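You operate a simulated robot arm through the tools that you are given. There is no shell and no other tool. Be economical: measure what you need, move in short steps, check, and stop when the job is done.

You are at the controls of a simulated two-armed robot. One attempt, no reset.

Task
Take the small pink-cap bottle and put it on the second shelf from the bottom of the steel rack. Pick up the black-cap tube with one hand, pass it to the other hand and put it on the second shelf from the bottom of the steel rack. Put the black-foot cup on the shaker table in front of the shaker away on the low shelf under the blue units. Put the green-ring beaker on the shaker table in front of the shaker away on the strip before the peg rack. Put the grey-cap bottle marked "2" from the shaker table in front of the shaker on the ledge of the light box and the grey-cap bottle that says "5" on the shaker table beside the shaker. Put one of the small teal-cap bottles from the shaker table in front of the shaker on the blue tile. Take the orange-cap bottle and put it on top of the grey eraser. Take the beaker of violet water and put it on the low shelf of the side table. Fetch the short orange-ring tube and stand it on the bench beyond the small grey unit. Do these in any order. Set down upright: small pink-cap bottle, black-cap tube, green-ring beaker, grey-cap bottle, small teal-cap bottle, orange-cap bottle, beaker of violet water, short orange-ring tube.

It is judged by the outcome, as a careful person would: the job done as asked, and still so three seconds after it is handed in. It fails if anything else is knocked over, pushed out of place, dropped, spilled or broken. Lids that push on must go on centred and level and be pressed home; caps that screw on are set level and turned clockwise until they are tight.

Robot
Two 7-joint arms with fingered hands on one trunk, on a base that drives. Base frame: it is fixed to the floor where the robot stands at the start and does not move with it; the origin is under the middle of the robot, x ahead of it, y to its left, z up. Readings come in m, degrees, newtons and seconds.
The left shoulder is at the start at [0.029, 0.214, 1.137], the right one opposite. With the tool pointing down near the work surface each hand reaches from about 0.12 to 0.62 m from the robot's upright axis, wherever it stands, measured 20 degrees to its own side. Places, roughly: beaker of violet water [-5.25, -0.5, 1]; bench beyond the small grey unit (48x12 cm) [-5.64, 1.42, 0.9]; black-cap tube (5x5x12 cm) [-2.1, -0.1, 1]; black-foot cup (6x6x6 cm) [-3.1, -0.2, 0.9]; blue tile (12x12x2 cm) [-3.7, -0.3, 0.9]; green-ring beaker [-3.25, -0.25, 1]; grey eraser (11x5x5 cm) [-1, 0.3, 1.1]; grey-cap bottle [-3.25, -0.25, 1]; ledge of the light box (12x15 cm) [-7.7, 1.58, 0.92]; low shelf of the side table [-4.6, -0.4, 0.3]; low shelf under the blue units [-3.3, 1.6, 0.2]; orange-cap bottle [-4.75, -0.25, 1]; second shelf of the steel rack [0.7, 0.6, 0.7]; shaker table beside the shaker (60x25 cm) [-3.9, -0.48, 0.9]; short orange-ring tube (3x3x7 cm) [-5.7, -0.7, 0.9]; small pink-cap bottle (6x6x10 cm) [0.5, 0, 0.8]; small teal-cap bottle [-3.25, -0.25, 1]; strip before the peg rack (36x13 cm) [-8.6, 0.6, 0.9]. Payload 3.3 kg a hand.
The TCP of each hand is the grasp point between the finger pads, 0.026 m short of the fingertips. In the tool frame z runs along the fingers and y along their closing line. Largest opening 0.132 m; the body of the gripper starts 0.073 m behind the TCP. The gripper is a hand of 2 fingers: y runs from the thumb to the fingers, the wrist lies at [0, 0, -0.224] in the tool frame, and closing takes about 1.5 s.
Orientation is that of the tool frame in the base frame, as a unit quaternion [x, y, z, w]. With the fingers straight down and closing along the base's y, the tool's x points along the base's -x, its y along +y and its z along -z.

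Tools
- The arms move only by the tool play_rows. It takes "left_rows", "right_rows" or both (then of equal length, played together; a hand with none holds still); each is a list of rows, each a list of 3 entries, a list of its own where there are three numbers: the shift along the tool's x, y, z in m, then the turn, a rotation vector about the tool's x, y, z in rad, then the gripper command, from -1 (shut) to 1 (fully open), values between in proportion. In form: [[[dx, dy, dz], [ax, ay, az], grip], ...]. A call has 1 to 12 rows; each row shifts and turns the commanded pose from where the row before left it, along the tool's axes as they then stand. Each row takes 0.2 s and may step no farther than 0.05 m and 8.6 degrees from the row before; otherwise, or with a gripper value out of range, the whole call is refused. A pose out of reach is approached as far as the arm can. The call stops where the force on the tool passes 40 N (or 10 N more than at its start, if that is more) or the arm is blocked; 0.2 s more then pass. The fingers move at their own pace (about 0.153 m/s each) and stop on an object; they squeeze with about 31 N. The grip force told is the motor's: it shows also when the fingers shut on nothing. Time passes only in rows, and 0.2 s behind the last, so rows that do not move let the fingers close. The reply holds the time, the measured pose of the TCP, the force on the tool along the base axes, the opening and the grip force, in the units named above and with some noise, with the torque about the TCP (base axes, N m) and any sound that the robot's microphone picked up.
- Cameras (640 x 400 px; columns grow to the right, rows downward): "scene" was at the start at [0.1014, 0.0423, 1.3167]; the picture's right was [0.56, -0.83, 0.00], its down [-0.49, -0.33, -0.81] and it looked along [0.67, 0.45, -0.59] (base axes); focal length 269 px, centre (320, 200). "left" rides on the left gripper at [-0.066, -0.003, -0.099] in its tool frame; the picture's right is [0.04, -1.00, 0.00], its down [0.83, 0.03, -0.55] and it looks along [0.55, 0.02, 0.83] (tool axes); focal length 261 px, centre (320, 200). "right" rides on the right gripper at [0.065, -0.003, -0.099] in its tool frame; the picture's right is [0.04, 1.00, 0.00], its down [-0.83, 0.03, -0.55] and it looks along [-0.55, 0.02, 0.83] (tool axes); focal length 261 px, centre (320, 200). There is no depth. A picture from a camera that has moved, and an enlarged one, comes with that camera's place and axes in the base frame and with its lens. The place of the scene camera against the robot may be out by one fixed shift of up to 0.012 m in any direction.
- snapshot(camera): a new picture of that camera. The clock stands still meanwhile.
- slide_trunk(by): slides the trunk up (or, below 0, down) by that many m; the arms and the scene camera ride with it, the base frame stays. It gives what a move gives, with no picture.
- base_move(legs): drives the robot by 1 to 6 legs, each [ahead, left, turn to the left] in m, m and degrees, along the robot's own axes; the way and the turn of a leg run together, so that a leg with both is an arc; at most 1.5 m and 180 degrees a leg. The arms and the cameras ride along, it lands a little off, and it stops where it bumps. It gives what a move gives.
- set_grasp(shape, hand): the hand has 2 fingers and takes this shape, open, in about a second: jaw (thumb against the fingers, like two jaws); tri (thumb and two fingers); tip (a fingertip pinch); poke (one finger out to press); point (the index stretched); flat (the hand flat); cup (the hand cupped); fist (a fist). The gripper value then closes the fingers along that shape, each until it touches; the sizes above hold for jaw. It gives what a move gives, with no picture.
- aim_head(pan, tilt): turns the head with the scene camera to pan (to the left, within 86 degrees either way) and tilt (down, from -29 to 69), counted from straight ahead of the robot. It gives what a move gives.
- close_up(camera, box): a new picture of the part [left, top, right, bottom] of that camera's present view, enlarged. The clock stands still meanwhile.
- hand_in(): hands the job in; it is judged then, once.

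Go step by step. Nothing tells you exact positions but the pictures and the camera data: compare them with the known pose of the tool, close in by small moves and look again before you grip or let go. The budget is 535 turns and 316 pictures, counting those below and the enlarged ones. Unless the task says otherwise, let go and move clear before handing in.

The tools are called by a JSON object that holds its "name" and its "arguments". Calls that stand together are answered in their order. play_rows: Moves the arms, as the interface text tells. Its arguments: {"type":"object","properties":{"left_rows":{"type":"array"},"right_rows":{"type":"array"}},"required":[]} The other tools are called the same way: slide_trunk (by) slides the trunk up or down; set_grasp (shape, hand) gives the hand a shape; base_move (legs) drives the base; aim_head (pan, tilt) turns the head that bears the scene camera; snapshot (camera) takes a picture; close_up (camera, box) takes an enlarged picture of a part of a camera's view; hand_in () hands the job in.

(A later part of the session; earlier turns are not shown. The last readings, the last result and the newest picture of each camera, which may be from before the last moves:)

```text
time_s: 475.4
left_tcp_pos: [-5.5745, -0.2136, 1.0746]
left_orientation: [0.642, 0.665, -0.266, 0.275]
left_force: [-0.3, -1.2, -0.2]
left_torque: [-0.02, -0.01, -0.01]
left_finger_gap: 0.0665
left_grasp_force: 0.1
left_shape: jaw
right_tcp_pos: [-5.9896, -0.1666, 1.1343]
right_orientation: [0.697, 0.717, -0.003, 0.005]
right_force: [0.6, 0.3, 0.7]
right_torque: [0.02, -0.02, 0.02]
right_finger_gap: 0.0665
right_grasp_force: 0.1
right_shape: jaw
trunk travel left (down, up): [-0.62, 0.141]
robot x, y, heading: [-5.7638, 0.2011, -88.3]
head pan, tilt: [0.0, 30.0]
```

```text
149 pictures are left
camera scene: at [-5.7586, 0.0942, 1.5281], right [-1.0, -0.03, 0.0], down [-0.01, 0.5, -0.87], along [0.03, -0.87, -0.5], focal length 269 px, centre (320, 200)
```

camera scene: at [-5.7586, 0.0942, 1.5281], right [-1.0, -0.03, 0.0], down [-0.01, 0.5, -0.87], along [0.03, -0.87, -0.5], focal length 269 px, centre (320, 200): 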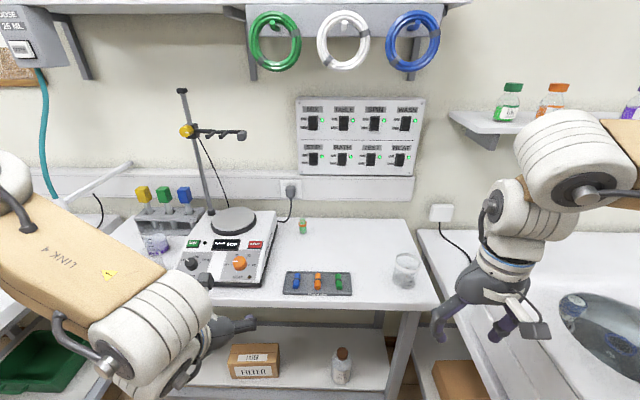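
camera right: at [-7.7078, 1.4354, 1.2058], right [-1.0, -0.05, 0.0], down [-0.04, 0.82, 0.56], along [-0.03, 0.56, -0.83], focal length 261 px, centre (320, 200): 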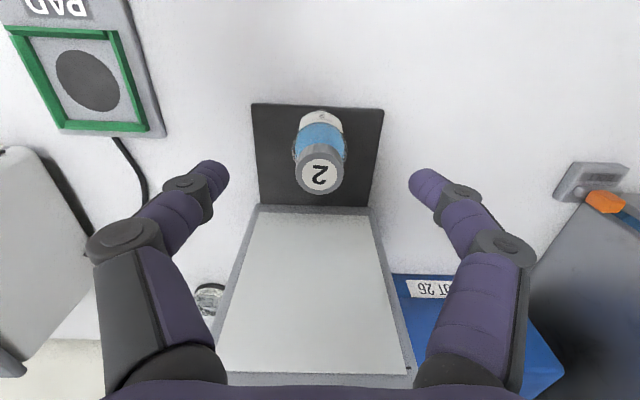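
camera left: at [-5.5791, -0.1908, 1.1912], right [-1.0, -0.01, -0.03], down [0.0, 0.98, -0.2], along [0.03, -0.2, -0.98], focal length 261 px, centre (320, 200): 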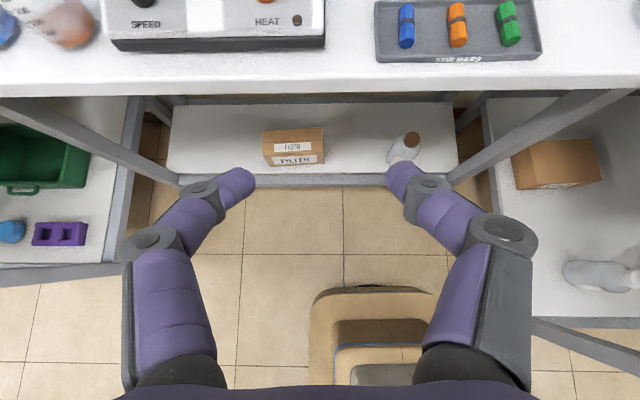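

The tube is at (-5.663, -0.741), 7 cm tall; the hotplate's right side is at x≈-5.576. I align the left hand in x with a narrow opening and drive in.

{"name": "play_rows", "arguments": {"left_rows": [[[0, -0.03, 0], [0, 0, 0], -0.2], [[0, -0.03, 0], [0, 0, 0], -0.2], [[0, -0.03, 0], [0, 0, 0], -0.2]]}}

{"name": "base_move", "arguments": {"legs": [[0.32, 0, -1.7]]}}

{"name": "snapshot", "arguments": {"camera": "left"}}

```text
time_s: 476.2
left_tcp_pos: [-5.6673, -0.216, 1.0756]
left_orientation: [0.642, 0.664, -0.266, 0.277]
left_force: [0.6, -0.6, 0.3]
left_torque: [-0.02, -0.01, 0.03]
left_finger_gap: 0.0533
left_grasp_force: 0.0
left_shape: jaw
right_tcp_pos: [-5.9909, -0.1653, 1.1345]
right_orientation: [0.697, 0.717, -0.003, 0.005]
right_force: [0.1, 0.3, -0.1]
right_torque: [-0.03, -0.01, -0.01]
right_finger_gap: 0.0666
right_grasp_force: 0.1
right_shape: jaw
trunk travel left (down, up): [-0.62, 0.141]
robot x, y, heading: [-5.765, 0.2063, -88.4]
head pan, tilt: [0.0, 30.0]
```

```text
time_s: 478.3
left_tcp_pos: [-5.6743, -0.5352, 1.0761]
left_orientation: [0.652, 0.655, -0.27, 0.272]
left_force: [0.1, 0.4, 0.1]
left_torque: [-0.01, 0.02, -0.02]
left_finger_gap: 0.0534
left_grasp_force: 0.1
left_shape: jaw
right_tcp_pos: [-5.9979, -0.4752, 1.1344]
right_orientation: [0.708, 0.706, -0.003, 0.005]
right_force: [0.7, -0.2, 0.4]
right_torque: [0.0, -0.01, -0.02]
right_finger_gap: 0.0665
right_grasp_force: 0.0
right_shape: jaw
trunk travel left (down, up): [-0.62, 0.141]
robot x, y, heading: [-5.764, -0.1134, -90.1]
head pan, tilt: [0.0, 30.0]
```

```text
148 pictures are left
camera left: at [-5.6768, -0.5124, 1.1915], right [-1.0, 0.03, -0.03], down [0.03, 0.98, -0.2], along [0.02, -0.2, -0.98], focal length 261 px, centre (320, 200)
```

left: 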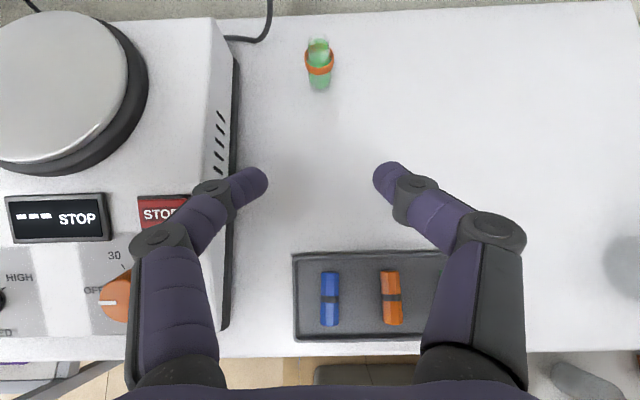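

{"name": "play_rows", "arguments": {"left_rows": [[[-0.0087, 0, 0.033], [0, 0, 0], -0.2], [[-0.0087, 0, 0.033], [0, 0, 0], -0.2], [[-0.0087, 0, 0.033], [0, 0, 0], -0.2], [[-0.0087, 0, 0.033], [0, 0, 0], -0.2]]}}

{"name": "snapshot", "arguments": {"camera": "left"}}

```text
time_s: 479.3
left_tcp_pos: [-5.6716, -0.6557, 1.0071]
left_orientation: [0.652, 0.654, -0.27, 0.271]
left_force: [0.2, 0.2, 0.0]
left_torque: [0.0, -0.01, 0.01]
left_finger_gap: 0.0531
left_grasp_force: 0.1
left_shape: jaw
right_tcp_pos: [-5.9968, -0.4756, 1.1351]
right_orientation: [0.708, 0.706, -0.004, 0.005]
right_force: [-0.2, -0.3, -0.4]
right_torque: [-0.02, 0.01, -0.03]
right_finger_gap: 0.0664
right_grasp_force: 0.1
right_shape: jaw
trunk travel left (down, up): [-0.62, 0.141]
robot x, y, heading: [-5.759, -0.1143, -90.0]
head pan, tilt: [0.0, 30.0]
```

```text
147 pictures are left
camera left: at [-5.6749, -0.6312, 1.1226], right [-1.0, 0.03, -0.03], down [0.03, 0.98, -0.2], along [0.02, -0.2, -0.98], focal length 261 px, centre (320, 200)
```

left: 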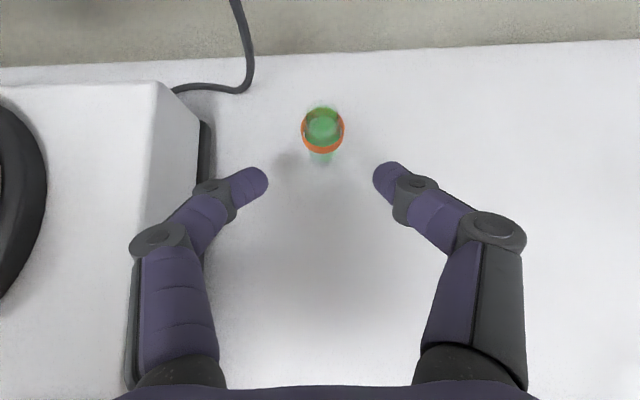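

{"name": "play_rows", "arguments": {"left_rows": [[[0.001, -0.0015, 0.032], [0, 0, 0], -0.2], [[0.001, -0.0015, 0.032], [0, 0, 0], -0.2], [[0, -0.001, 0.028], [0, 0, 0], -0.2], [[0, 0, 0], [0, 0, 0], -0.2]]}}

{"name": "snapshot", "arguments": {"camera": "left"}}

```text
time_s: 480.3
left_tcp_pos: [-5.6761, -0.7165, 0.942]
left_orientation: [0.653, 0.654, -0.27, 0.27]
left_force: [0.1, 0.3, -0.1]
left_torque: [0.02, -0.03, -0.02]
left_finger_gap: 0.053
left_grasp_force: 0.0
left_shape: jaw
right_tcp_pos: [-5.9967, -0.4752, 1.1341]
right_orientation: [0.709, 0.706, -0.004, 0.005]
right_force: [-0.4, 0.6, -0.1]
right_torque: [-0.04, 0.01, 0.01]
right_finger_gap: 0.0666
right_grasp_force: 0.1
right_shape: jaw
trunk travel left (down, up): [-0.62, 0.141]
robot x, y, heading: [-5.7608, -0.116, -90.0]
head pan, tilt: [0.0, 30.0]
```

```text
146 pictures are left
camera left: at [-5.679, -0.6932, 1.0576], right [-1.0, 0.03, -0.03], down [0.03, 0.98, -0.2], along [0.02, -0.2, -0.98], focal length 261 px, centre (320, 200)
```

left: 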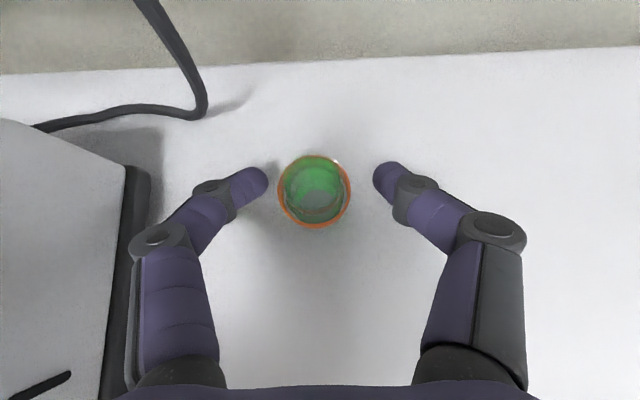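

Centred. I close and lift slightly.

{"name": "play_rows", "arguments": {"left_rows": [[[-0.0015, 0, 0.0015], [0, 0, 0], -0.5], [[0, 0, 0], [0, 0, 0], -0.8], [[0, 0, 0], [0, 0, 0], -1], [[0, 0, 0], [0, 0, 0], -1], [[0, 0, 0], [0, 0, 0], -1], [[0, 0, 0], [0, 0, 0], -1], [[-0.007, 0, -0.007], [0, 0, 0], -1], [[-0.007, 0, -0.007], [0, 0, 0], -1]]}}

{"name": "snapshot", "arguments": {"camera": "left"}}

```text
time_s: 482.1
left_tcp_pos: [-5.6778, -0.7188, 0.9609]
left_orientation: [0.652, 0.655, -0.27, 0.271]
left_force: [0.5, 0.1, -0.6]
left_torque: [0.0, 0.03, -0.02]
left_finger_gap: 0.0028
left_grasp_force: 30.5
left_shape: jaw
right_tcp_pos: [-5.9967, -0.4752, 1.1355]
right_orientation: [0.708, 0.706, -0.004, 0.005]
right_force: [0.7, 0.3, 0.7]
right_torque: [0.01, 0.01, 0.02]
right_finger_gap: 0.0666
right_grasp_force: 0.1
right_shape: jaw
trunk travel left (down, up): [-0.62, 0.141]
robot x, y, heading: [-5.7637, -0.1107, -90.0]
head pan, tilt: [0.0, 30.0]
```

```text
145 pictures are left
camera left: at [-5.6801, -0.695, 1.0768], right [-1.0, 0.03, -0.03], down [0.03, 0.98, -0.2], along [0.02, -0.2, -0.98], focal length 261 px, centre (320, 200)
```

left: 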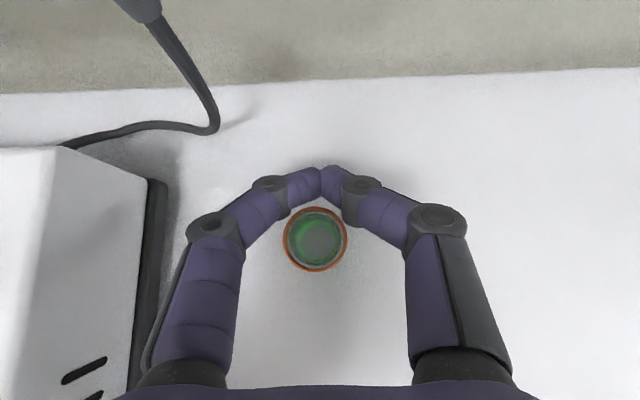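

It slipped toward the palm but still stands upright (now y≈-0.70). A vertical grasp suits small tubes better: I open, retreat, and turn the hand vertical.

{"name": "play_rows", "arguments": {"left_rows": [[[0, 0, 0], [0, 0, 0], -0.4], [[0, 0, 0], [0, 0, 0], 0], [[0, 0, 0], [0, 0, 0], 0], [[0, 0, -0.03], [0, 0, 0], 0], [[0, 0, -0.035], [0, 0, 0], 0], [[0, 0, -0.035], [0, 0, 0], 0], [[0, 0, -0.035], [0, 0, 0], 0]]}}

{"name": "play_rows", "arguments": {"left_rows": [[[0, 0, 0], [0, 0.131, 0], 0], [[0, 0, 0], [0, 0.131, 0], 0], [[0, 0, 0], [0, 0.131, 0], 0], [[0, 0, 0], [0, 0.131, 0], 0], [[0, 0, 0], [0, 0.131, 0], 0], [[0, 0, 0], [0, 0.131, 0], 0], [[0, 0, 0], [0, 0, 0], 0]]}}

{"name": "snapshot", "arguments": {"camera": "scene"}}

```text
time_s: 483.7
left_tcp_pos: [-5.6781, -0.6236, 1.0544]
left_orientation: [0.653, 0.654, -0.271, 0.271]
left_force: [-0.4, -0.7, -0.7]
left_torque: [0.01, 0.0, -0.01]
left_finger_gap: 0.0656
left_grasp_force: 0.2
left_shape: jaw
right_tcp_pos: [-5.9982, -0.4747, 1.1358]
right_orientation: [0.708, 0.706, -0.004, 0.005]
right_force: [0.4, -1.6, -0.5]
right_torque: [-0.01, -0.03, 0.01]
right_finger_gap: 0.0665
right_grasp_force: 0.1
right_shape: jaw
trunk travel left (down, up): [-0.62, 0.141]
robot x, y, heading: [-5.7621, -0.1101, -90.1]
head pan, tilt: [0.0, 30.0]
```

```text
time_s: 485.3
left_tcp_pos: [-5.6685, -0.6207, 1.0594]
left_orientation: [0.696, 0.718, -0.003, -0.001]
left_force: [-0.2, -0.1, 0.9]
left_torque: [0.0, 0.01, -0.02]
left_finger_gap: 0.0657
left_grasp_force: 0.1
left_shape: jaw
left hand out of reach, approached as far as the arm can: row 6
right_tcp_pos: [-5.9952, -0.4741, 1.1355]
right_orientation: [0.708, 0.706, -0.004, 0.005]
right_force: [-0.4, 0.8, -0.2]
right_torque: [0.0, 0.0, 0.01]
right_finger_gap: 0.0664
right_grasp_force: 0.1
right_shape: jaw
trunk travel left (down, up): [-0.62, 0.141]
robot x, y, heading: [-5.7628, -0.1131, -90.1]
head pan, tilt: [0.0, 30.0]
```

```text
144 pictures are left
camera scene: at [-5.7573, -0.2207, 1.5281], right [-1.0, 0.0, 0.0], down [0.0, 0.5, -0.87], along [0.0, -0.87, -0.5], focal length 269 px, centre (320, 200)
```

scene: 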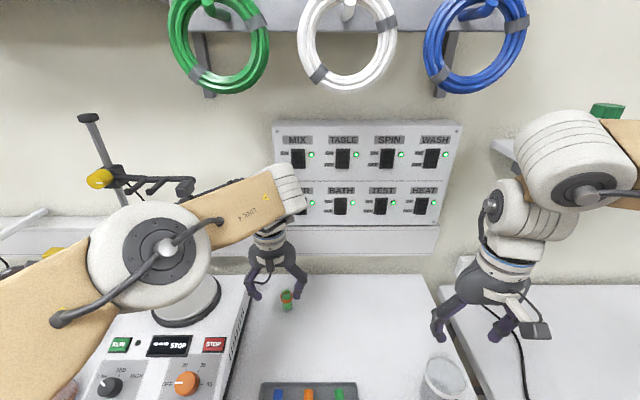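

{"name": "base_move", "arguments": {"legs": [[0.045, 0, 0]]}}

{"name": "play_rows", "arguments": {"left_rows": [[[-0.02, 0, 0.02], [0, 0, 0.03], 0], [[-0.012, 0, 0], [0, 0, 0], 0]]}}

{"name": "snapshot", "arguments": {"camera": "left"}}

```text
time_s: 486.2
left_tcp_pos: [-5.6671, -0.6648, 1.0549]
left_orientation: [0.696, 0.718, 0.001, -0.002]
left_force: [-0.3, -0.4, 0.0]
left_torque: [0.06, 0.01, -0.01]
left_finger_gap: 0.0658
left_grasp_force: 0.0
left_shape: jaw
right_tcp_pos: [-5.9967, -0.5209, 1.1348]
right_orientation: [0.708, 0.706, -0.003, 0.005]
right_force: [0.7, -0.6, -1.2]
right_torque: [0.03, -0.01, 0.0]
right_finger_gap: 0.0667
right_grasp_force: 0.1
right_shape: jaw
trunk travel left (down, up): [-0.62, 0.141]
robot x, y, heading: [-5.7633, -0.1578, -90.0]
head pan, tilt: [0.0, 30.0]
```

```text
time_s: 486.8
left_tcp_pos: [-5.6763, -0.6597, 1.0398]
left_orientation: [0.706, 0.708, 0.001, -0.001]
left_force: [-0.1, 0.1, 0.0]
left_torque: [-0.01, 0.0, 0.02]
left_finger_gap: 0.066
left_grasp_force: 0.1
left_shape: jaw
left hand out of reach, approached as far as the arm can: row 1, 2
right_tcp_pos: [-5.9965, -0.5193, 1.1349]
right_orientation: [0.708, 0.706, -0.004, 0.005]
right_force: [0.7, 0.0, -0.1]
right_torque: [0.02, -0.02, -0.01]
right_finger_gap: 0.0666
right_grasp_force: 0.1
right_shape: jaw
trunk travel left (down, up): [-0.62, 0.141]
robot x, y, heading: [-5.7594, -0.1542, -90.1]
head pan, tilt: [0.0, 30.0]
```

```text
143 pictures are left
camera left: at [-5.6791, -0.7262, 1.1376], right [-1.0, 0.04, 0.0], down [0.03, 0.83, 0.56], along [0.02, 0.56, -0.83], focal length 261 px, centre (320, 200)
```

left: 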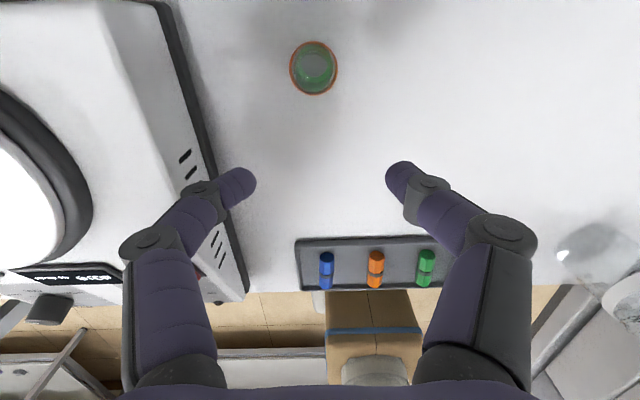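

The left arm lacks reach here; the right hand will do better. I retract the left hand, shift the base left, and bring the right hand over.

{"name": "play_rows", "arguments": {"left_rows": [[[0.03, 0, -0.04], [0, 0, 0], 0], [[0.04, 0, -0.04], [0, 0, 0], 0], [[0.04, 0, -0.04], [0, 0, 0], 0], [[0.04, 0, -0.03], [0, 0, 0], 0]]}}

{"name": "base_move", "arguments": {"legs": [[-0.05, 0, 0], [0, 0.27, 0]]}}

{"name": "snapshot", "arguments": {"camera": "right"}}

{"name": "snapshot", "arguments": {"camera": "scene"}}

```text
refused: row 2 steps farther than a row can; nothing moved
```

```text
time_s: 488.9
left_tcp_pos: [-5.4932, -0.6071, 1.0326]
left_orientation: [0.712, 0.702, 0.008, -0.006]
left_force: [0.5, 1.9, 18.4]
left_torque: [0.02, -0.99, 0.1]
left_finger_gap: 0.067
left_grasp_force: 0.0
left_shape: jaw
right_tcp_pos: [-5.8126, -0.4672, 1.1356]
right_orientation: [0.713, 0.701, -0.005, 0.005]
right_force: [0.6, 0.1, 0.0]
right_torque: [0.03, 0.03, 0.02]
right_finger_gap: 0.0664
right_grasp_force: 0.1
right_shape: jaw
trunk travel left (down, up): [-0.62, 0.141]
robot x, y, heading: [-5.5708, -0.1094, -90.5]
head pan, tilt: [0.0, 30.0]
stopped in leg 2: the robot was blocked; the commanded pose is now the measured one
```

```text
142 pictures are left
camera right: at [-5.8151, -0.4022, 1.2338], right [1.0, 0.02, 0.0], down [0.02, -0.83, 0.56], along [0.01, -0.56, -0.83], focal length 261 px, centre (320, 200)
```

right: 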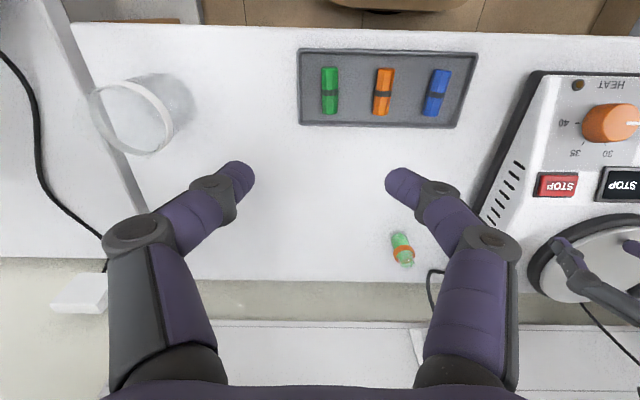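

```text
141 pictures are left
camera scene: at [-5.5691, -0.2163, 1.5287], right [-1.0, 0.01, 0.0], down [0.01, 0.5, -0.87], along [-0.01, -0.87, -0.5], focal length 269 px, centre (320, 200)
```

scene: 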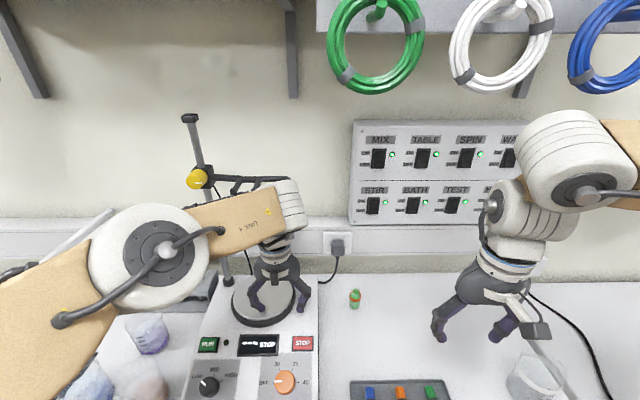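

The retreat rows were refused and the left hand brushed the hotplate plate. I lift the left hand straight up now.

{"name": "play_rows", "arguments": {"left_rows": [[[0, 0, -0.04], [0, 0, 0], 0], [[0, 0, -0.04], [0, 0, 0], 0], [[0.02, 0, -0.04], [0, 0, 0], 0], [[0.045, 0, 0], [0, 0, 0], 0], [[0.045, 0, 0], [0, 0, 0], 0], [[0.045, 0, 0], [0, 0, 0], 0]]}}

{"name": "base_move", "arguments": {"legs": [[0, 0.09, 0.5]]}}

{"name": "snapshot", "arguments": {"camera": "scene"}}

```text
time_s: 489.6
left_tcp_pos: [-5.4938, -0.5489, 1.0564]
left_orientation: [0.709, 0.698, 0.077, -0.067]
left_force: [-1.5, 0.7, -0.3]
left_torque: [-0.05, -0.06, 0.01]
left_finger_gap: 0.0658
left_grasp_force: 0.0
left_shape: jaw
left hand out of reach, approached as far as the arm can: row 2
right_tcp_pos: [-5.8164, -0.467, 1.1364]
right_orientation: [0.712, 0.702, -0.004, 0.007]
right_force: [-0.7, 0.5, 0.6]
right_torque: [-0.02, -0.05, 0.01]
right_finger_gap: 0.0664
right_grasp_force: 0.1
right_shape: jaw
trunk travel left (down, up): [-0.62, 0.141]
robot x, y, heading: [-5.5774, -0.1075, -90.8]
head pan, tilt: [0.0, 30.0]
stopped in row 3 (left hand): the arm was blocked; the commanded pose is now the measured one
```

```text
time_s: 490.7
left_tcp_pos: [-5.3993, -0.5538, 1.0534]
left_orientation: [0.707, 0.699, 0.076, -0.069]
left_force: [0.6, 0.3, 0.9]
left_torque: [0.0, 0.03, 0.02]
left_finger_gap: 0.066
left_grasp_force: 0.1
left_shape: jaw
right_tcp_pos: [-5.7199, -0.4727, 1.1341]
right_orientation: [0.71, 0.704, -0.004, 0.003]
right_force: [-0.7, -0.4, -0.4]
right_torque: [0.01, 0.04, -0.03]
right_finger_gap: 0.0669
right_grasp_force: 0.0
right_shape: jaw
trunk travel left (down, up): [-0.62, 0.141]
robot x, y, heading: [-5.482, -0.1083, -90.4]
head pan, tilt: [0.0, 30.0]
```

```text
140 pictures are left
camera scene: at [-5.4784, -0.2194, 1.5281], right [-1.0, 0.0, 0.0], down [0.0, 0.5, -0.87], along [0.0, -0.87, -0.5], focal length 269 px, centre (320, 200)
```

scene: 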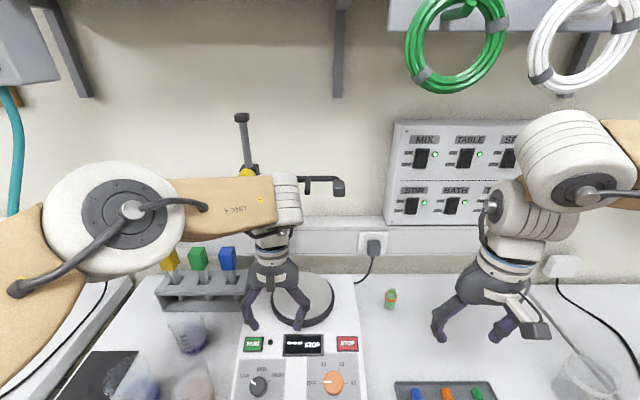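

{"name": "play_rows", "arguments": {"left_rows": [[[0.03, 0, -0.01], [0, 0, 0], 0], [[0.03, 0, -0.01], [0, 0, 0], 0], [[0.03, 0, -0.01], [0, 0, 0], 0], [[0.03, 0, -0.01], [0, 0.08, 0], 0], [[0.03, 0, -0.01], [0, 0.1, 0], 0]]}}

{"name": "snapshot", "arguments": {"camera": "right"}}

```text
time_s: 491.9
left_tcp_pos: [-5.3993, -0.4171, 1.136]
left_orientation: [0.697, 0.691, 0.14, -0.132]
left_force: [-0.6, 0.2, -0.1]
left_torque: [-0.01, 0.02, -0.01]
left_finger_gap: 0.0659
left_grasp_force: 0.1
left_shape: jaw
right_tcp_pos: [-5.7209, -0.473, 1.1349]
right_orientation: [0.71, 0.704, -0.004, 0.004]
right_force: [-0.3, -0.2, 0.5]
right_torque: [0.0, -0.01, 0.02]
right_finger_gap: 0.0664
right_grasp_force: 0.0
right_shape: jaw
trunk travel left (down, up): [-0.62, 0.141]
robot x, y, heading: [-5.4834, -0.115, -90.5]
head pan, tilt: [0.0, 30.0]
```

```text
139 pictures are left
camera right: at [-5.7245, -0.4062, 1.2327], right [1.0, 0.03, 0.0], down [0.03, -0.83, 0.56], along [0.02, -0.56, -0.83], focal length 261 px, centre (320, 200)
```

right: 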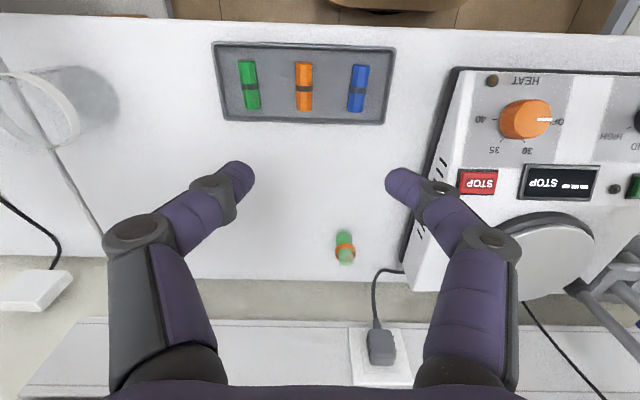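

{"name": "base_move", "arguments": {"legs": [[0.045, 0, 0.5]]}}

{"name": "play_rows", "arguments": {"right_rows": [[[-0.044, 0.011, 0.02], [0, 0, 0], 0], [[-0.044, 0.011, 0.02], [0, 0, 0], 0], [[-0.044, 0.011, 0.02], [0, 0, 0], 0], [[-0.044, 0.011, 0.02], [0, 0, 0], 0]], "left_rows": [[[0, 0, 0], [0, -0.13, 0], 0], [[0, 0, 0], [0, -0.13, 0], 0], [[0, 0, 0], [0, -0.13, 0], 0], [[0, 0, 0], [0, 0, 0], 0]]}}

{"name": "snapshot", "arguments": {"camera": "right"}}

```text
time_s: 492.8
left_tcp_pos: [-5.3972, -0.4644, 1.134]
left_orientation: [0.694, 0.694, 0.14, -0.132]
left_force: [0.3, -0.5, -0.6]
left_torque: [0.04, 0.01, 0.0]
left_finger_gap: 0.066
left_grasp_force: 0.0
left_shape: jaw
right_tcp_pos: [-5.7183, -0.5221, 1.1344]
right_orientation: [0.707, 0.707, -0.004, 0.003]
right_force: [-0.5, -0.8, -1.1]
right_torque: [0.03, -0.02, 0.0]
right_finger_gap: 0.0664
right_grasp_force: 0.1
right_shape: jaw
trunk travel left (down, up): [-0.62, 0.141]
robot x, y, heading: [-5.4808, -0.1589, -89.6]
head pan, tilt: [0.0, 30.0]
```

```text
time_s: 493.8
left_tcp_pos: [-5.3956, -0.4628, 1.1346]
left_orientation: [0.707, 0.707, 0.001, 0.005]
left_force: [-0.5, -0.2, -0.1]
left_torque: [-0.01, 0.03, 0.01]
left_finger_gap: 0.0659
left_grasp_force: 0.1
left_shape: jaw
right_tcp_pos: [-5.667, -0.6943, 1.0547]
right_orientation: [0.705, 0.709, -0.002, 0.005]
right_force: [0.6, -0.8, -0.6]
right_torque: [0.0, -0.06, -0.01]
right_finger_gap: 0.0662
right_grasp_force: 0.1
right_shape: jaw
right hand out of reach, approached as far as the arm can: row 4
trunk travel left (down, up): [-0.62, 0.141]
robot x, y, heading: [-5.4859, -0.1595, -89.7]
head pan, tilt: [0.0, 30.0]
```

```text
138 pictures are left
camera right: at [-5.6714, -0.6284, 1.1531], right [1.0, 0.05, 0.0], down [0.04, -0.83, 0.56], along [0.03, -0.56, -0.83], focal length 261 px, centre (320, 200)
```

right: 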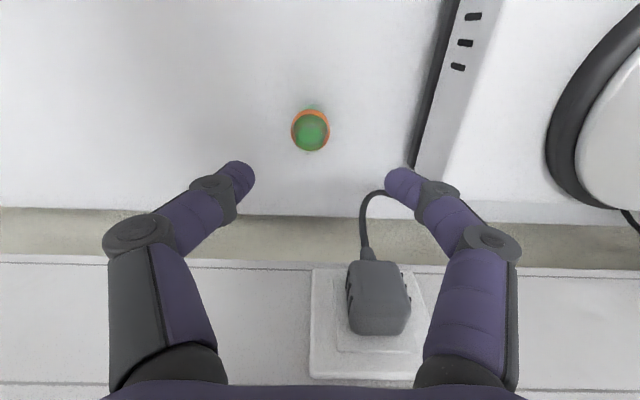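

{"name": "play_rows", "arguments": {"right_rows": [[[0, -0.008, 0.03], [0, 0, 0], 0], [[-0.005, 0, 0.03], [0, 0, 0], 0], [[0, 0, 0.03], [0, 0, 0], 0], [[0, 0, 0.018], [0, 0, 0], 0], [[0, 0, 0], [0, 0, 0], 0]]}}

{"name": "snapshot", "arguments": {"camera": "right"}}

```text
time_s: 495.0
left_tcp_pos: [-5.3963, -0.462, 1.134]
left_orientation: [0.708, 0.707, 0.002, 0.005]
left_force: [0.3, -0.3, -0.3]
left_torque: [-0.01, 0.04, -0.03]
left_finger_gap: 0.0661
left_grasp_force: 0.1
left_shape: jaw
right_tcp_pos: [-5.6679, -0.6816, 0.9493]
right_orientation: [0.707, 0.707, -0.004, 0.005]
right_force: [0.0, 1.1, 0.0]
right_torque: [0.03, 0.0, 0.02]
right_finger_gap: 0.0662
right_grasp_force: 0.0
right_shape: jaw
right hand out of reach, approached as far as the arm can: row 2, 3
trunk travel left (down, up): [-0.62, 0.141]
robot x, y, heading: [-5.4862, -0.1614, -89.5]
head pan, tilt: [0.0, 30.0]
```

```text
137 pictures are left
camera right: at [-5.6725, -0.616, 1.0479], right [1.0, 0.04, 0.0], down [0.03, -0.83, 0.56], along [0.02, -0.56, -0.83], focal length 261 px, centre (320, 200)
```

right: 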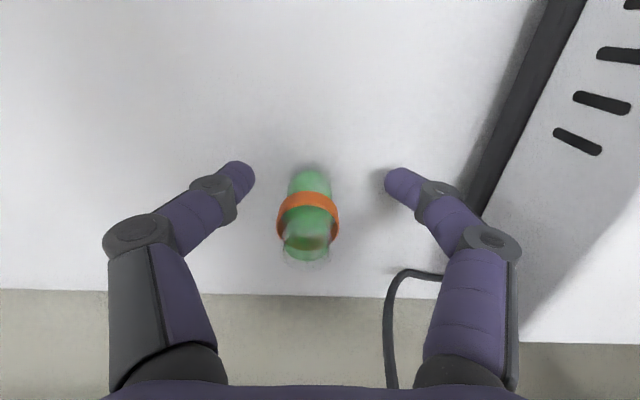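

I need ~1.5 cm more reach: arm up, trunk down, base slightly forward.

{"name": "play_rows", "arguments": {"right_rows": [[[0, 0, -0.04], [0, 0, 0], 0], [[0, 0, -0.04], [0, 0, 0], 0]]}}

{"name": "slide_trunk", "arguments": {"by": -0.05}}

{"name": "base_move", "arguments": {"legs": [[0.015, 0, 0]]}}

{"name": "play_rows", "arguments": {"right_rows": [[[-0.008, -0.006, 0.01], [0, 0, 0], 0], [[0, 0, 0.01], [0, 0, 0], 0], [[0, 0, 0.006], [0, 0, 0], 0]]}}

{"name": "snapshot", "arguments": {"camera": "right"}}

```text
time_s: 495.6
left_tcp_pos: [-5.397, -0.4609, 1.1345]
left_orientation: [0.707, 0.707, 0.002, 0.004]
left_force: [0.9, 0.4, 0.0]
left_torque: [0.02, -0.03, 0.01]
left_finger_gap: 0.0658
left_grasp_force: 0.0
left_shape: jaw
right_tcp_pos: [-5.6699, -0.6839, 1.0307]
right_orientation: [0.707, 0.707, -0.004, 0.004]
right_force: [0.3, 0.5, 0.5]
right_torque: [0.0, -0.03, -0.03]
right_finger_gap: 0.0659
right_grasp_force: 0.1
right_shape: jaw
trunk travel left (down, up): [-0.62, 0.141]
robot x, y, heading: [-5.4889, -0.1585, -89.8]
head pan, tilt: [0.0, 30.0]
```

```text
time_s: 496.5
left_tcp_pos: [-5.3975, -0.4618, 1.085]
left_orientation: [0.707, 0.707, 0.002, 0.004]
left_force: [-0.5, 0.2, 0.4]
left_torque: [0.0, 0.0, -0.04]
left_finger_gap: 0.066
left_grasp_force: 0.0
left_shape: jaw
right_tcp_pos: [-5.6679, -0.6841, 0.9817]
right_orientation: [0.707, 0.707, -0.004, 0.005]
right_force: [0.3, -0.2, 0.9]
right_torque: [0.01, -0.02, -0.04]
right_finger_gap: 0.0663
right_grasp_force: 0.1
right_shape: jaw
trunk travel left (down, up): [-0.57, 0.191]
robot x, y, heading: [-5.4849, -0.154, -89.5]
head pan, tilt: [0.0, 30.0]
```

```text
time_s: 497.3
left_tcp_pos: [-5.3966, -0.4786, 1.0867]
left_orientation: [0.708, 0.706, 0.002, 0.004]
left_force: [0.5, -0.5, -0.5]
left_torque: [0.0, 0.0, -0.01]
left_finger_gap: 0.066
left_grasp_force: 0.0
left_shape: jaw
right_tcp_pos: [-5.6687, -0.6995, 0.9807]
right_orientation: [0.707, 0.707, -0.004, 0.004]
right_force: [-0.5, 0.4, -0.1]
right_torque: [0.0, 0.02, -0.05]
right_finger_gap: 0.0661
right_grasp_force: 0.1
right_shape: jaw
trunk travel left (down, up): [-0.57, 0.191]
robot x, y, heading: [-5.4847, -0.1714, -89.7]
head pan, tilt: [0.0, 30.0]
```

```text
time_s: 498.1
left_tcp_pos: [-5.3974, -0.4772, 1.0858]
left_orientation: [0.708, 0.706, 0.002, 0.004]
left_force: [0.0, -0.2, 0.6]
left_torque: [0.0, -0.02, 0.02]
left_finger_gap: 0.0658
left_grasp_force: 0.0
left_shape: jaw
right_tcp_pos: [-5.6768, -0.7079, 0.9569]
right_orientation: [0.707, 0.707, -0.004, 0.004]
right_force: [0.5, -0.3, 0.2]
right_torque: [0.01, -0.01, -0.02]
right_finger_gap: 0.0659
right_grasp_force: 0.0
right_shape: jaw
trunk travel left (down, up): [-0.57, 0.191]
robot x, y, heading: [-5.4853, -0.1706, -89.5]
head pan, tilt: [0.0, 30.0]
```

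```text
136 pictures are left
camera right: at [-5.6796, -0.6422, 1.054], right [1.0, 0.04, 0.0], down [0.03, -0.83, 0.56], along [0.02, -0.56, -0.83], focal length 261 px, centre (320, 200)
```

right: 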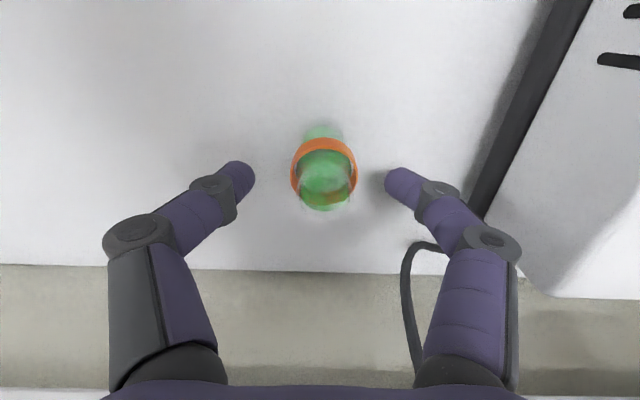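

{"name": "play_rows", "arguments": {"right_rows": [[[0.007, 0, 0.01], [0, 0, 0], -0.2], [[0, 0, 0.01], [0, 0, 0], -0.4], [[0, 0, 0], [0, 0, 0], -0.6], [[0, 0, 0], [0, 0, 0], -0.8], [[0, 0, 0], [0, 0, 0], -1], [[0, 0, 0], [0, 0, 0], -1], [[0, 0, 0], [0, 0, 0], -1], [[0, 0, -0.01], [0, 0, 0], -1]]}}

{"name": "snapshot", "arguments": {"camera": "right"}}

```text
time_s: 499.9
left_tcp_pos: [-5.3966, -0.4766, 1.0855]
left_orientation: [0.708, 0.706, 0.002, 0.004]
left_force: [0.0, -0.3, 0.8]
left_torque: [-0.01, 0.0, 0.0]
left_finger_gap: 0.0658
left_grasp_force: 0.1
left_shape: jaw
right_tcp_pos: [-5.6745, -0.7013, 0.9468]
right_orientation: [0.707, 0.707, -0.005, 0.004]
right_force: [0.2, 0.0, -0.6]
right_torque: [-0.02, 0.01, -0.04]
right_finger_gap: 0.0219
right_grasp_force: 31.5
right_shape: jaw
trunk travel left (down, up): [-0.57, 0.191]
robot x, y, heading: [-5.4819, -0.1732, -89.8]
head pan, tilt: [0.0, 30.0]
```

```text
135 pictures are left
camera right: at [-5.6788, -0.6353, 1.0444], right [1.0, 0.04, 0.0], down [0.03, -0.83, 0.56], along [0.02, -0.56, -0.83], focal length 261 px, centre (320, 200)
```

right: 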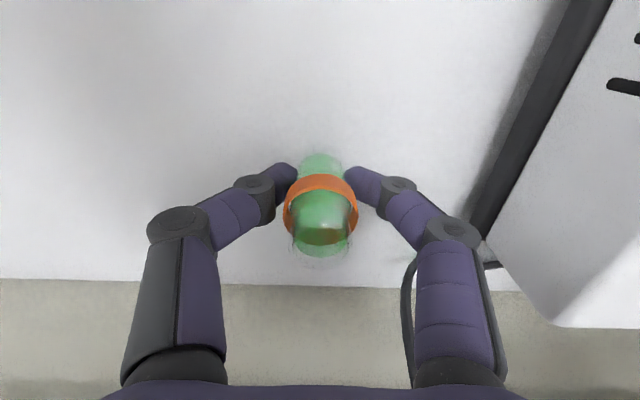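

Gripped just below the ring (2.2 cm). I lift straight up and back out.

{"name": "play_rows", "arguments": {"right_rows": [[[0, 0, -0.03], [0, 0, 0], -1], [[0, 0, -0.03], [0, 0, 0], -1], [[0, 0, -0.03], [0, 0, 0], -1], [[0.01, 0, -0.03], [0, 0, 0], -1], [[0.03, 0, -0.02], [0, 0, 0], -1], [[0.03, 0, -0.02], [0, 0, 0], -1]], "left_rows": [[[0, 0, -0.02], [0, 0, 0], 0], [[0, 0, -0.02], [0, 0, 0], 0], [[0.03, 0, -0.02], [0, 0, 0], 0], [[0.03, 0, 0], [0, 0, 0], 0], [[0, 0, 0], [0, 0, 0], 0], [[0, 0, 0], [0, 0, 0], 0]]}}

{"name": "base_move", "arguments": {"legs": [[-0.72, 0, 0]]}}

{"name": "snapshot", "arguments": {"camera": "right"}}

```text
time_s: 501.3
left_tcp_pos: [-5.3981, -0.4167, 1.1432]
left_orientation: [0.707, 0.707, 0.002, 0.005]
left_force: [-0.2, -0.2, -0.4]
left_torque: [-0.03, -0.02, 0.03]
left_finger_gap: 0.066
left_grasp_force: 0.1
left_shape: jaw
right_tcp_pos: [-5.6745, -0.6276, 1.1088]
right_orientation: [0.707, 0.707, -0.005, 0.004]
right_force: [0.4, 1.3, -1.8]
right_torque: [-0.01, -0.01, 0.02]
right_finger_gap: 0.0222
right_grasp_force: 30.8
right_shape: jaw
trunk travel left (down, up): [-0.57, 0.191]
robot x, y, heading: [-5.4852, -0.1743, -89.9]
head pan, tilt: [0.0, 30.0]
```

```text
time_s: 505.2
left_tcp_pos: [-5.401, 0.2972, 1.1436]
left_orientation: [0.706, 0.708, 0.002, 0.005]
left_force: [0.3, 0.7, -0.3]
left_torque: [-0.02, 0.02, 0.0]
left_finger_gap: 0.0661
left_grasp_force: 0.1
left_shape: jaw
right_tcp_pos: [-5.6789, 0.0844, 1.1064]
right_orientation: [0.705, 0.709, -0.004, 0.004]
right_force: [0.4, 1.2, 0.9]
right_torque: [-0.04, 0.0, 0.02]
right_finger_gap: 0.0222
right_grasp_force: 30.7
right_shape: jaw
trunk travel left (down, up): [-0.57, 0.191]
robot x, y, heading: [-5.4921, 0.5409, -89.6]
head pan, tilt: [0.0, 30.0]
```

```text
134 pictures are left
camera right: at [-5.6822, 0.1513, 1.2045], right [1.0, 0.04, 0.0], down [0.04, -0.83, 0.56], along [0.02, -0.56, -0.83], focal length 261 px, centre (320, 200)
```

right: 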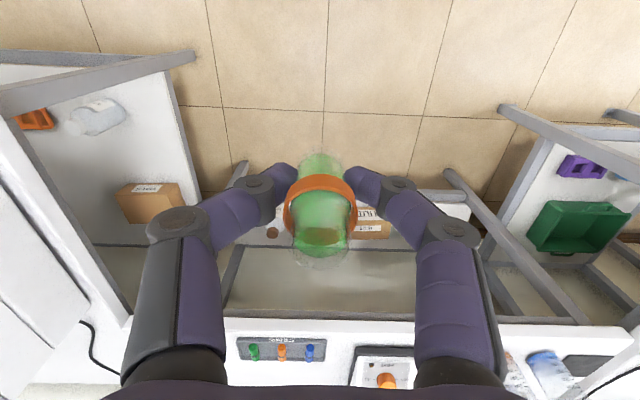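

{"name": "base_move", "arguments": {"legs": [[0, 0, -180], [0, 0.35, 0], [0.3, 0, 0]]}}

{"name": "snapshot", "arguments": {"camera": "right"}}

{"name": "snapshot", "arguments": {"camera": "scene"}}

```text
time_s: 516.6
left_tcp_pos: [-5.8703, 1.1196, 1.1434]
left_orientation: [-0.674, 0.739, 0.004, -0.002]
left_force: [0.5, -0.1, -0.7]
left_torque: [-0.02, 0.0, 0.02]
left_finger_gap: 0.066
left_grasp_force: 0.0
left_shape: jaw
right_tcp_pos: [-5.5735, 1.3049, 1.1066]
right_orientation: [-0.674, 0.739, 0.003, 0.004]
right_force: [0.4, -1.3, -1.1]
right_torque: [0.0, 0.02, 0.0]
right_finger_gap: 0.0216
right_grasp_force: 30.7
right_shape: jaw
trunk travel left (down, up): [-0.57, 0.191]
robot x, y, heading: [-5.8071, 0.8668, 85.2]
head pan, tilt: [0.0, 30.0]
```

```text
133 pictures are left
camera right: at [-5.5789, 1.2376, 1.2039], right [-1.0, 0.05, 0.0], down [0.04, 0.83, 0.56], along [0.03, 0.56, -0.83], focal length 261 px, centre (320, 200)
```

right: 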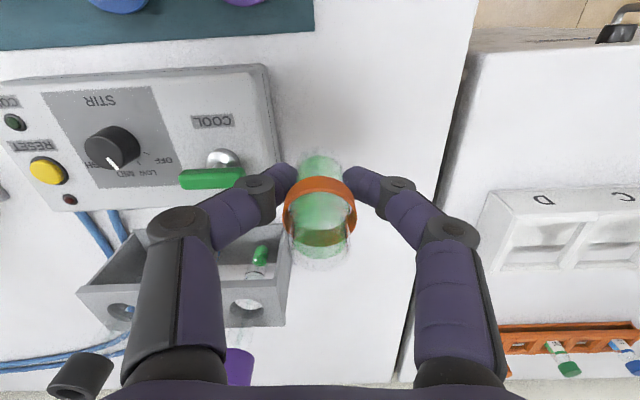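

```text
132 pictures are left
camera scene: at [-5.7925, 0.9635, 1.478], right [1.0, -0.09, 0.0], down [-0.04, -0.5, -0.87], along [0.07, 0.86, -0.5], focal length 269 px, centre (320, 200)
```

scene: 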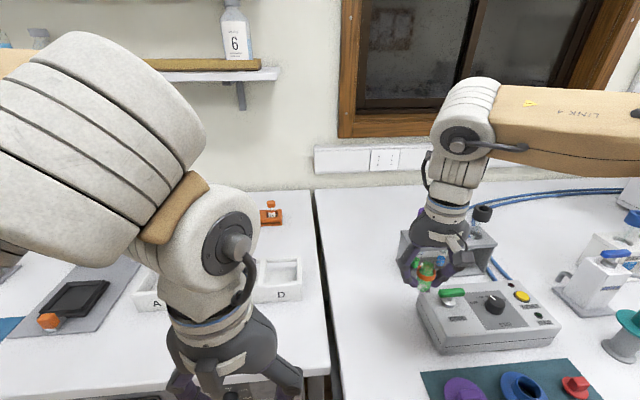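

The strip left of the grey unit is free; I move the tube over (-5.645, 1.42).

{"name": "play_rows", "arguments": {"right_rows": [[[-0.027, 0.0205, 0.015], [0, 0, 0], -1], [[-0.027, 0.0205, 0.02], [0, 0, 0], -1], [[-0.027, 0.0205, 0.03], [0, 0, 0], -1], [[-0.027, 0.0205, 0.03], [0, 0, 0], -1], [[0, 0, 0.02], [0, 0, 0], -1]]}}

{"name": "snapshot", "arguments": {"camera": "right"}}

```text
time_s: 517.8
left_tcp_pos: [-5.8698, 1.1192, 1.1444]
left_orientation: [-0.673, 0.739, 0.005, -0.002]
left_force: [0.2, 0.5, -0.6]
left_torque: [-0.01, 0.03, -0.02]
left_finger_gap: 0.0657
left_grasp_force: 0.0
left_shape: jaw
right_tcp_pos: [-5.6322, 1.376, 1.0295]
right_orientation: [-0.675, 0.738, 0.004, 0.004]
right_force: [-0.6, 0.0, -0.6]
right_torque: [0.01, -0.04, 0.0]
right_finger_gap: 0.0217
right_grasp_force: 31.3
right_shape: jaw
right hand out of reach, approached as far as the arm can: row 3, 4
trunk travel left (down, up): [-0.57, 0.191]
robot x, y, heading: [-5.8069, 0.8655, 84.9]
head pan, tilt: [0.0, 30.0]
```

```text
131 pictures are left
camera right: at [-5.6362, 1.3095, 1.1281], right [-1.0, 0.05, 0.0], down [0.04, 0.83, 0.56], along [0.03, 0.56, -0.83], focal length 261 px, centre (320, 200)
```

right: 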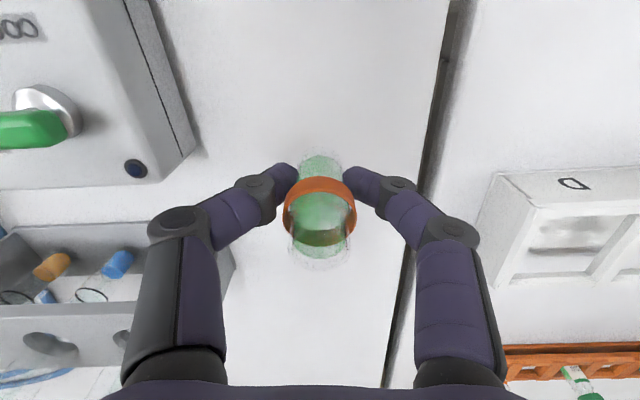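

{"name": "base_move", "arguments": {"legs": [[0.045, 0, 0]]}}

{"name": "play_rows", "arguments": {"right_rows": [[[0, 0, 0.03], [0, 0, 0], -1], [[0, 0, 0.03], [0, 0, 0], -1], [[0, 0, 0.02], [0, 0, 0], -1], [[0, 0, 0], [0, 0, 0], -1]]}}

```text
time_s: 518.7
left_tcp_pos: [-5.8688, 1.1374, 1.1437]
left_orientation: [-0.672, 0.74, 0.005, -0.002]
left_force: [0.4, 0.0, 0.5]
left_torque: [-0.03, 0.01, -0.01]
left_finger_gap: 0.066
left_grasp_force: 0.1
left_shape: jaw
right_tcp_pos: [-5.6301, 1.3946, 1.0308]
right_orientation: [-0.672, 0.74, 0.004, 0.004]
right_force: [-0.5, -0.8, -0.6]
right_torque: [0.04, 0.02, 0.0]
right_finger_gap: 0.0216
right_grasp_force: 31.1
right_shape: jaw
trunk travel left (down, up): [-0.57, 0.191]
robot x, y, heading: [-5.8045, 0.8847, 84.7]
head pan, tilt: [0.0, 30.0]
stopped in leg 1: the robot was blocked; the commanded pose is now the measured one
```

```text
time_s: 519.7
left_tcp_pos: [-5.8676, 1.1369, 1.1437]
left_orientation: [-0.672, 0.74, 0.005, -0.001]
left_force: [0.6, 0.9, 0.7]
left_torque: [-0.02, -0.01, 0.01]
left_finger_gap: 0.066
left_grasp_force: 0.1
left_shape: jaw
right_tcp_pos: [-5.6334, 1.3885, 0.9577]
right_orientation: [-0.672, 0.741, 0.005, 0.004]
right_force: [-0.6, 0.4, -0.2]
right_torque: [-0.02, 0.03, 0.0]
right_finger_gap: 0.0216
right_grasp_force: 30.9
right_shape: jaw
right hand out of reach, approached as far as the arm can: row 3
trunk travel left (down, up): [-0.57, 0.191]
robot x, y, heading: [-5.8057, 0.8843, 85.0]
head pan, tilt: [0.0, 30.0]
```

{"name": "play_rows", "arguments": {"right_rows": [[[0, 0, 0.01], [0, 0, 0], -1], [[0, 0, 0.006], [0, 0, 0], -1], [[0, 0, 0.004], [0, 0, 0], -1]]}}

```text
time_s: 520.5
left_tcp_pos: [-5.8687, 1.1364, 1.1435]
left_orientation: [-0.672, 0.74, 0.005, -0.001]
left_force: [0.7, -0.2, 0.2]
left_torque: [0.02, -0.01, -0.02]
left_finger_gap: 0.066
left_grasp_force: 0.1
left_shape: jaw
right_tcp_pos: [-5.6325, 1.3884, 0.939]
right_orientation: [-0.673, 0.74, 0.004, 0.005]
right_force: [0.4, 1.0, -0.5]
right_torque: [0.01, -0.01, 0.01]
right_finger_gap: 0.0218
right_grasp_force: 31.1
right_shape: jaw
trunk travel left (down, up): [-0.57, 0.191]
robot x, y, heading: [-5.8078, 0.8855, 85.0]
head pan, tilt: [0.0, 30.0]
```

{"name": "play_rows", "arguments": {"right_rows": [[[0, 0, 0.003], [0, 0, 0], -1], [[0, 0, 0.002], [0, 0, 0], -1]]}}

```text
time_s: 521.1
left_tcp_pos: [-5.868, 1.1376, 1.1442]
left_orientation: [-0.672, 0.74, 0.005, -0.001]
left_force: [-0.6, -0.8, 0.0]
left_torque: [-0.03, 0.01, -0.05]
left_finger_gap: 0.066
left_grasp_force: 0.2
left_shape: jaw
right_tcp_pos: [-5.6318, 1.3886, 0.9368]
right_orientation: [-0.673, 0.74, 0.005, 0.004]
right_force: [-0.5, -0.9, 6.2]
right_torque: [-0.03, -0.02, 0.0]
right_finger_gap: 0.0219
right_grasp_force: 31.2
right_shape: jaw
trunk travel left (down, up): [-0.57, 0.191]
robot x, y, heading: [-5.803, 0.8859, 85.1]
head pan, tilt: [0.0, 30.0]
```

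Contact (6 N). I open in small steps and rise.

{"name": "play_rows", "arguments": {"right_rows": [[[0, 0, 0], [0, 0, 0], -0.62], [[0, 0, 0], [0, 0, 0], -0.5], [[0, 0, 0], [0, 0, 0], -0.3], [[0, 0, 0], [0, 0, 0], -0.1], [[0, 0, -0.03], [0, 0, 0], -0.1], [[0, 0, -0.04], [0, 0, 0], -0.1], [[0, 0, -0.04], [0, 0, 0], 0], [[0.02, 0, -0.04], [0, 0, 0], 0]]}}

{"name": "snapshot", "arguments": {"camera": "right"}}

```text
time_s: 522.9
left_tcp_pos: [-5.8684, 1.1354, 1.1441]
left_orientation: [-0.672, 0.741, 0.004, -0.001]
left_force: [-0.7, -0.4, 1.2]
left_torque: [0.03, 0.01, -0.02]
left_finger_gap: 0.0661
left_grasp_force: 0.1
left_shape: jaw
right_tcp_pos: [-5.6326, 1.368, 1.0878]
right_orientation: [-0.673, 0.74, 0.004, 0.004]
right_force: [-0.7, 0.0, -0.1]
right_torque: [0.01, -0.03, 0.03]
right_finger_gap: 0.0654
right_grasp_force: 0.0
right_shape: jaw
trunk travel left (down, up): [-0.57, 0.191]
robot x, y, heading: [-5.806, 0.8865, 85.0]
head pan, tilt: [0.0, 30.0]
```

```text
130 pictures are left
camera right: at [-5.6381, 1.3011, 1.185], right [-1.0, 0.05, 0.0], down [0.05, 0.83, 0.56], along [0.03, 0.56, -0.83], focal length 261 px, centre (320, 200)
```

right: 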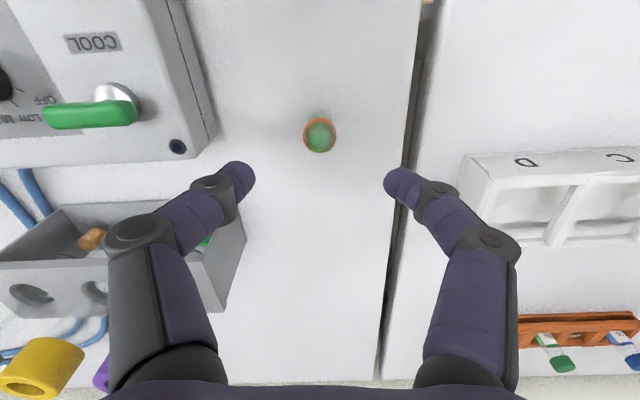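

The short tube stands on the strip. Next the violet-water beaker near (-5.25, -0.5). I drive over and look.

{"name": "base_move", "arguments": {"legs": [[-0.35, 0, 0], [0, 0, -175], [0, 0.72, 0]]}}

{"name": "aim_head", "arguments": {"pan": 0, "tilt": 38}}

{"name": "snapshot", "arguments": {"camera": "scene"}}

```text
time_s: 536.0
left_tcp_pos: [-5.0237, 0.257, 1.1438]
left_orientation: [0.722, 0.692, 0.0, 0.004]
left_force: [-0.1, -1.0, -0.1]
left_torque: [0.01, -0.01, 0.02]
left_finger_gap: 0.066
left_grasp_force: 0.1
left_shape: jaw
right_tcp_pos: [-5.247, 0.0133, 1.086]
right_orientation: [0.721, 0.692, -0.005, 0.004]
right_force: [0.8, -1.7, -0.4]
right_torque: [0.03, -0.04, -0.02]
right_finger_gap: 0.0656
right_grasp_force: 0.0
right_shape: jaw
trunk travel left (down, up): [-0.57, 0.191]
robot x, y, heading: [-5.1003, 0.5049, -92.3]
head pan, tilt: [0.0, 30.0]
```

```text
time_s: 536.7
left_tcp_pos: [-5.0243, 0.257, 1.1441]
left_orientation: [0.722, 0.692, 0.002, 0.004]
left_force: [-0.2, -0.4, 1.1]
left_torque: [0.0, -0.04, 0.0]
left_finger_gap: 0.0662
left_grasp_force: 0.1
left_shape: jaw
right_tcp_pos: [-5.246, 0.014, 1.0864]
right_orientation: [0.722, 0.692, -0.004, 0.004]
right_force: [0.0, 0.3, -0.4]
right_torque: [-0.05, 0.01, -0.01]
right_finger_gap: 0.0653
right_grasp_force: 0.0
right_shape: jaw
trunk travel left (down, up): [-0.57, 0.191]
robot x, y, heading: [-5.102, 0.5043, -92.1]
head pan, tilt: [0.0, 38.0]
```

```text
129 pictures are left
camera scene: at [-5.1002, 0.4015, 1.4658], right [-1.0, 0.04, 0.0], down [0.02, 0.61, -0.79], along [-0.03, -0.79, -0.62], focal length 269 px, centre (320, 200)
```

scene: 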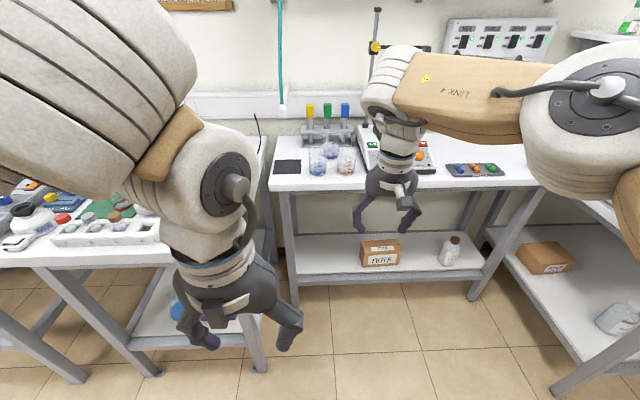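

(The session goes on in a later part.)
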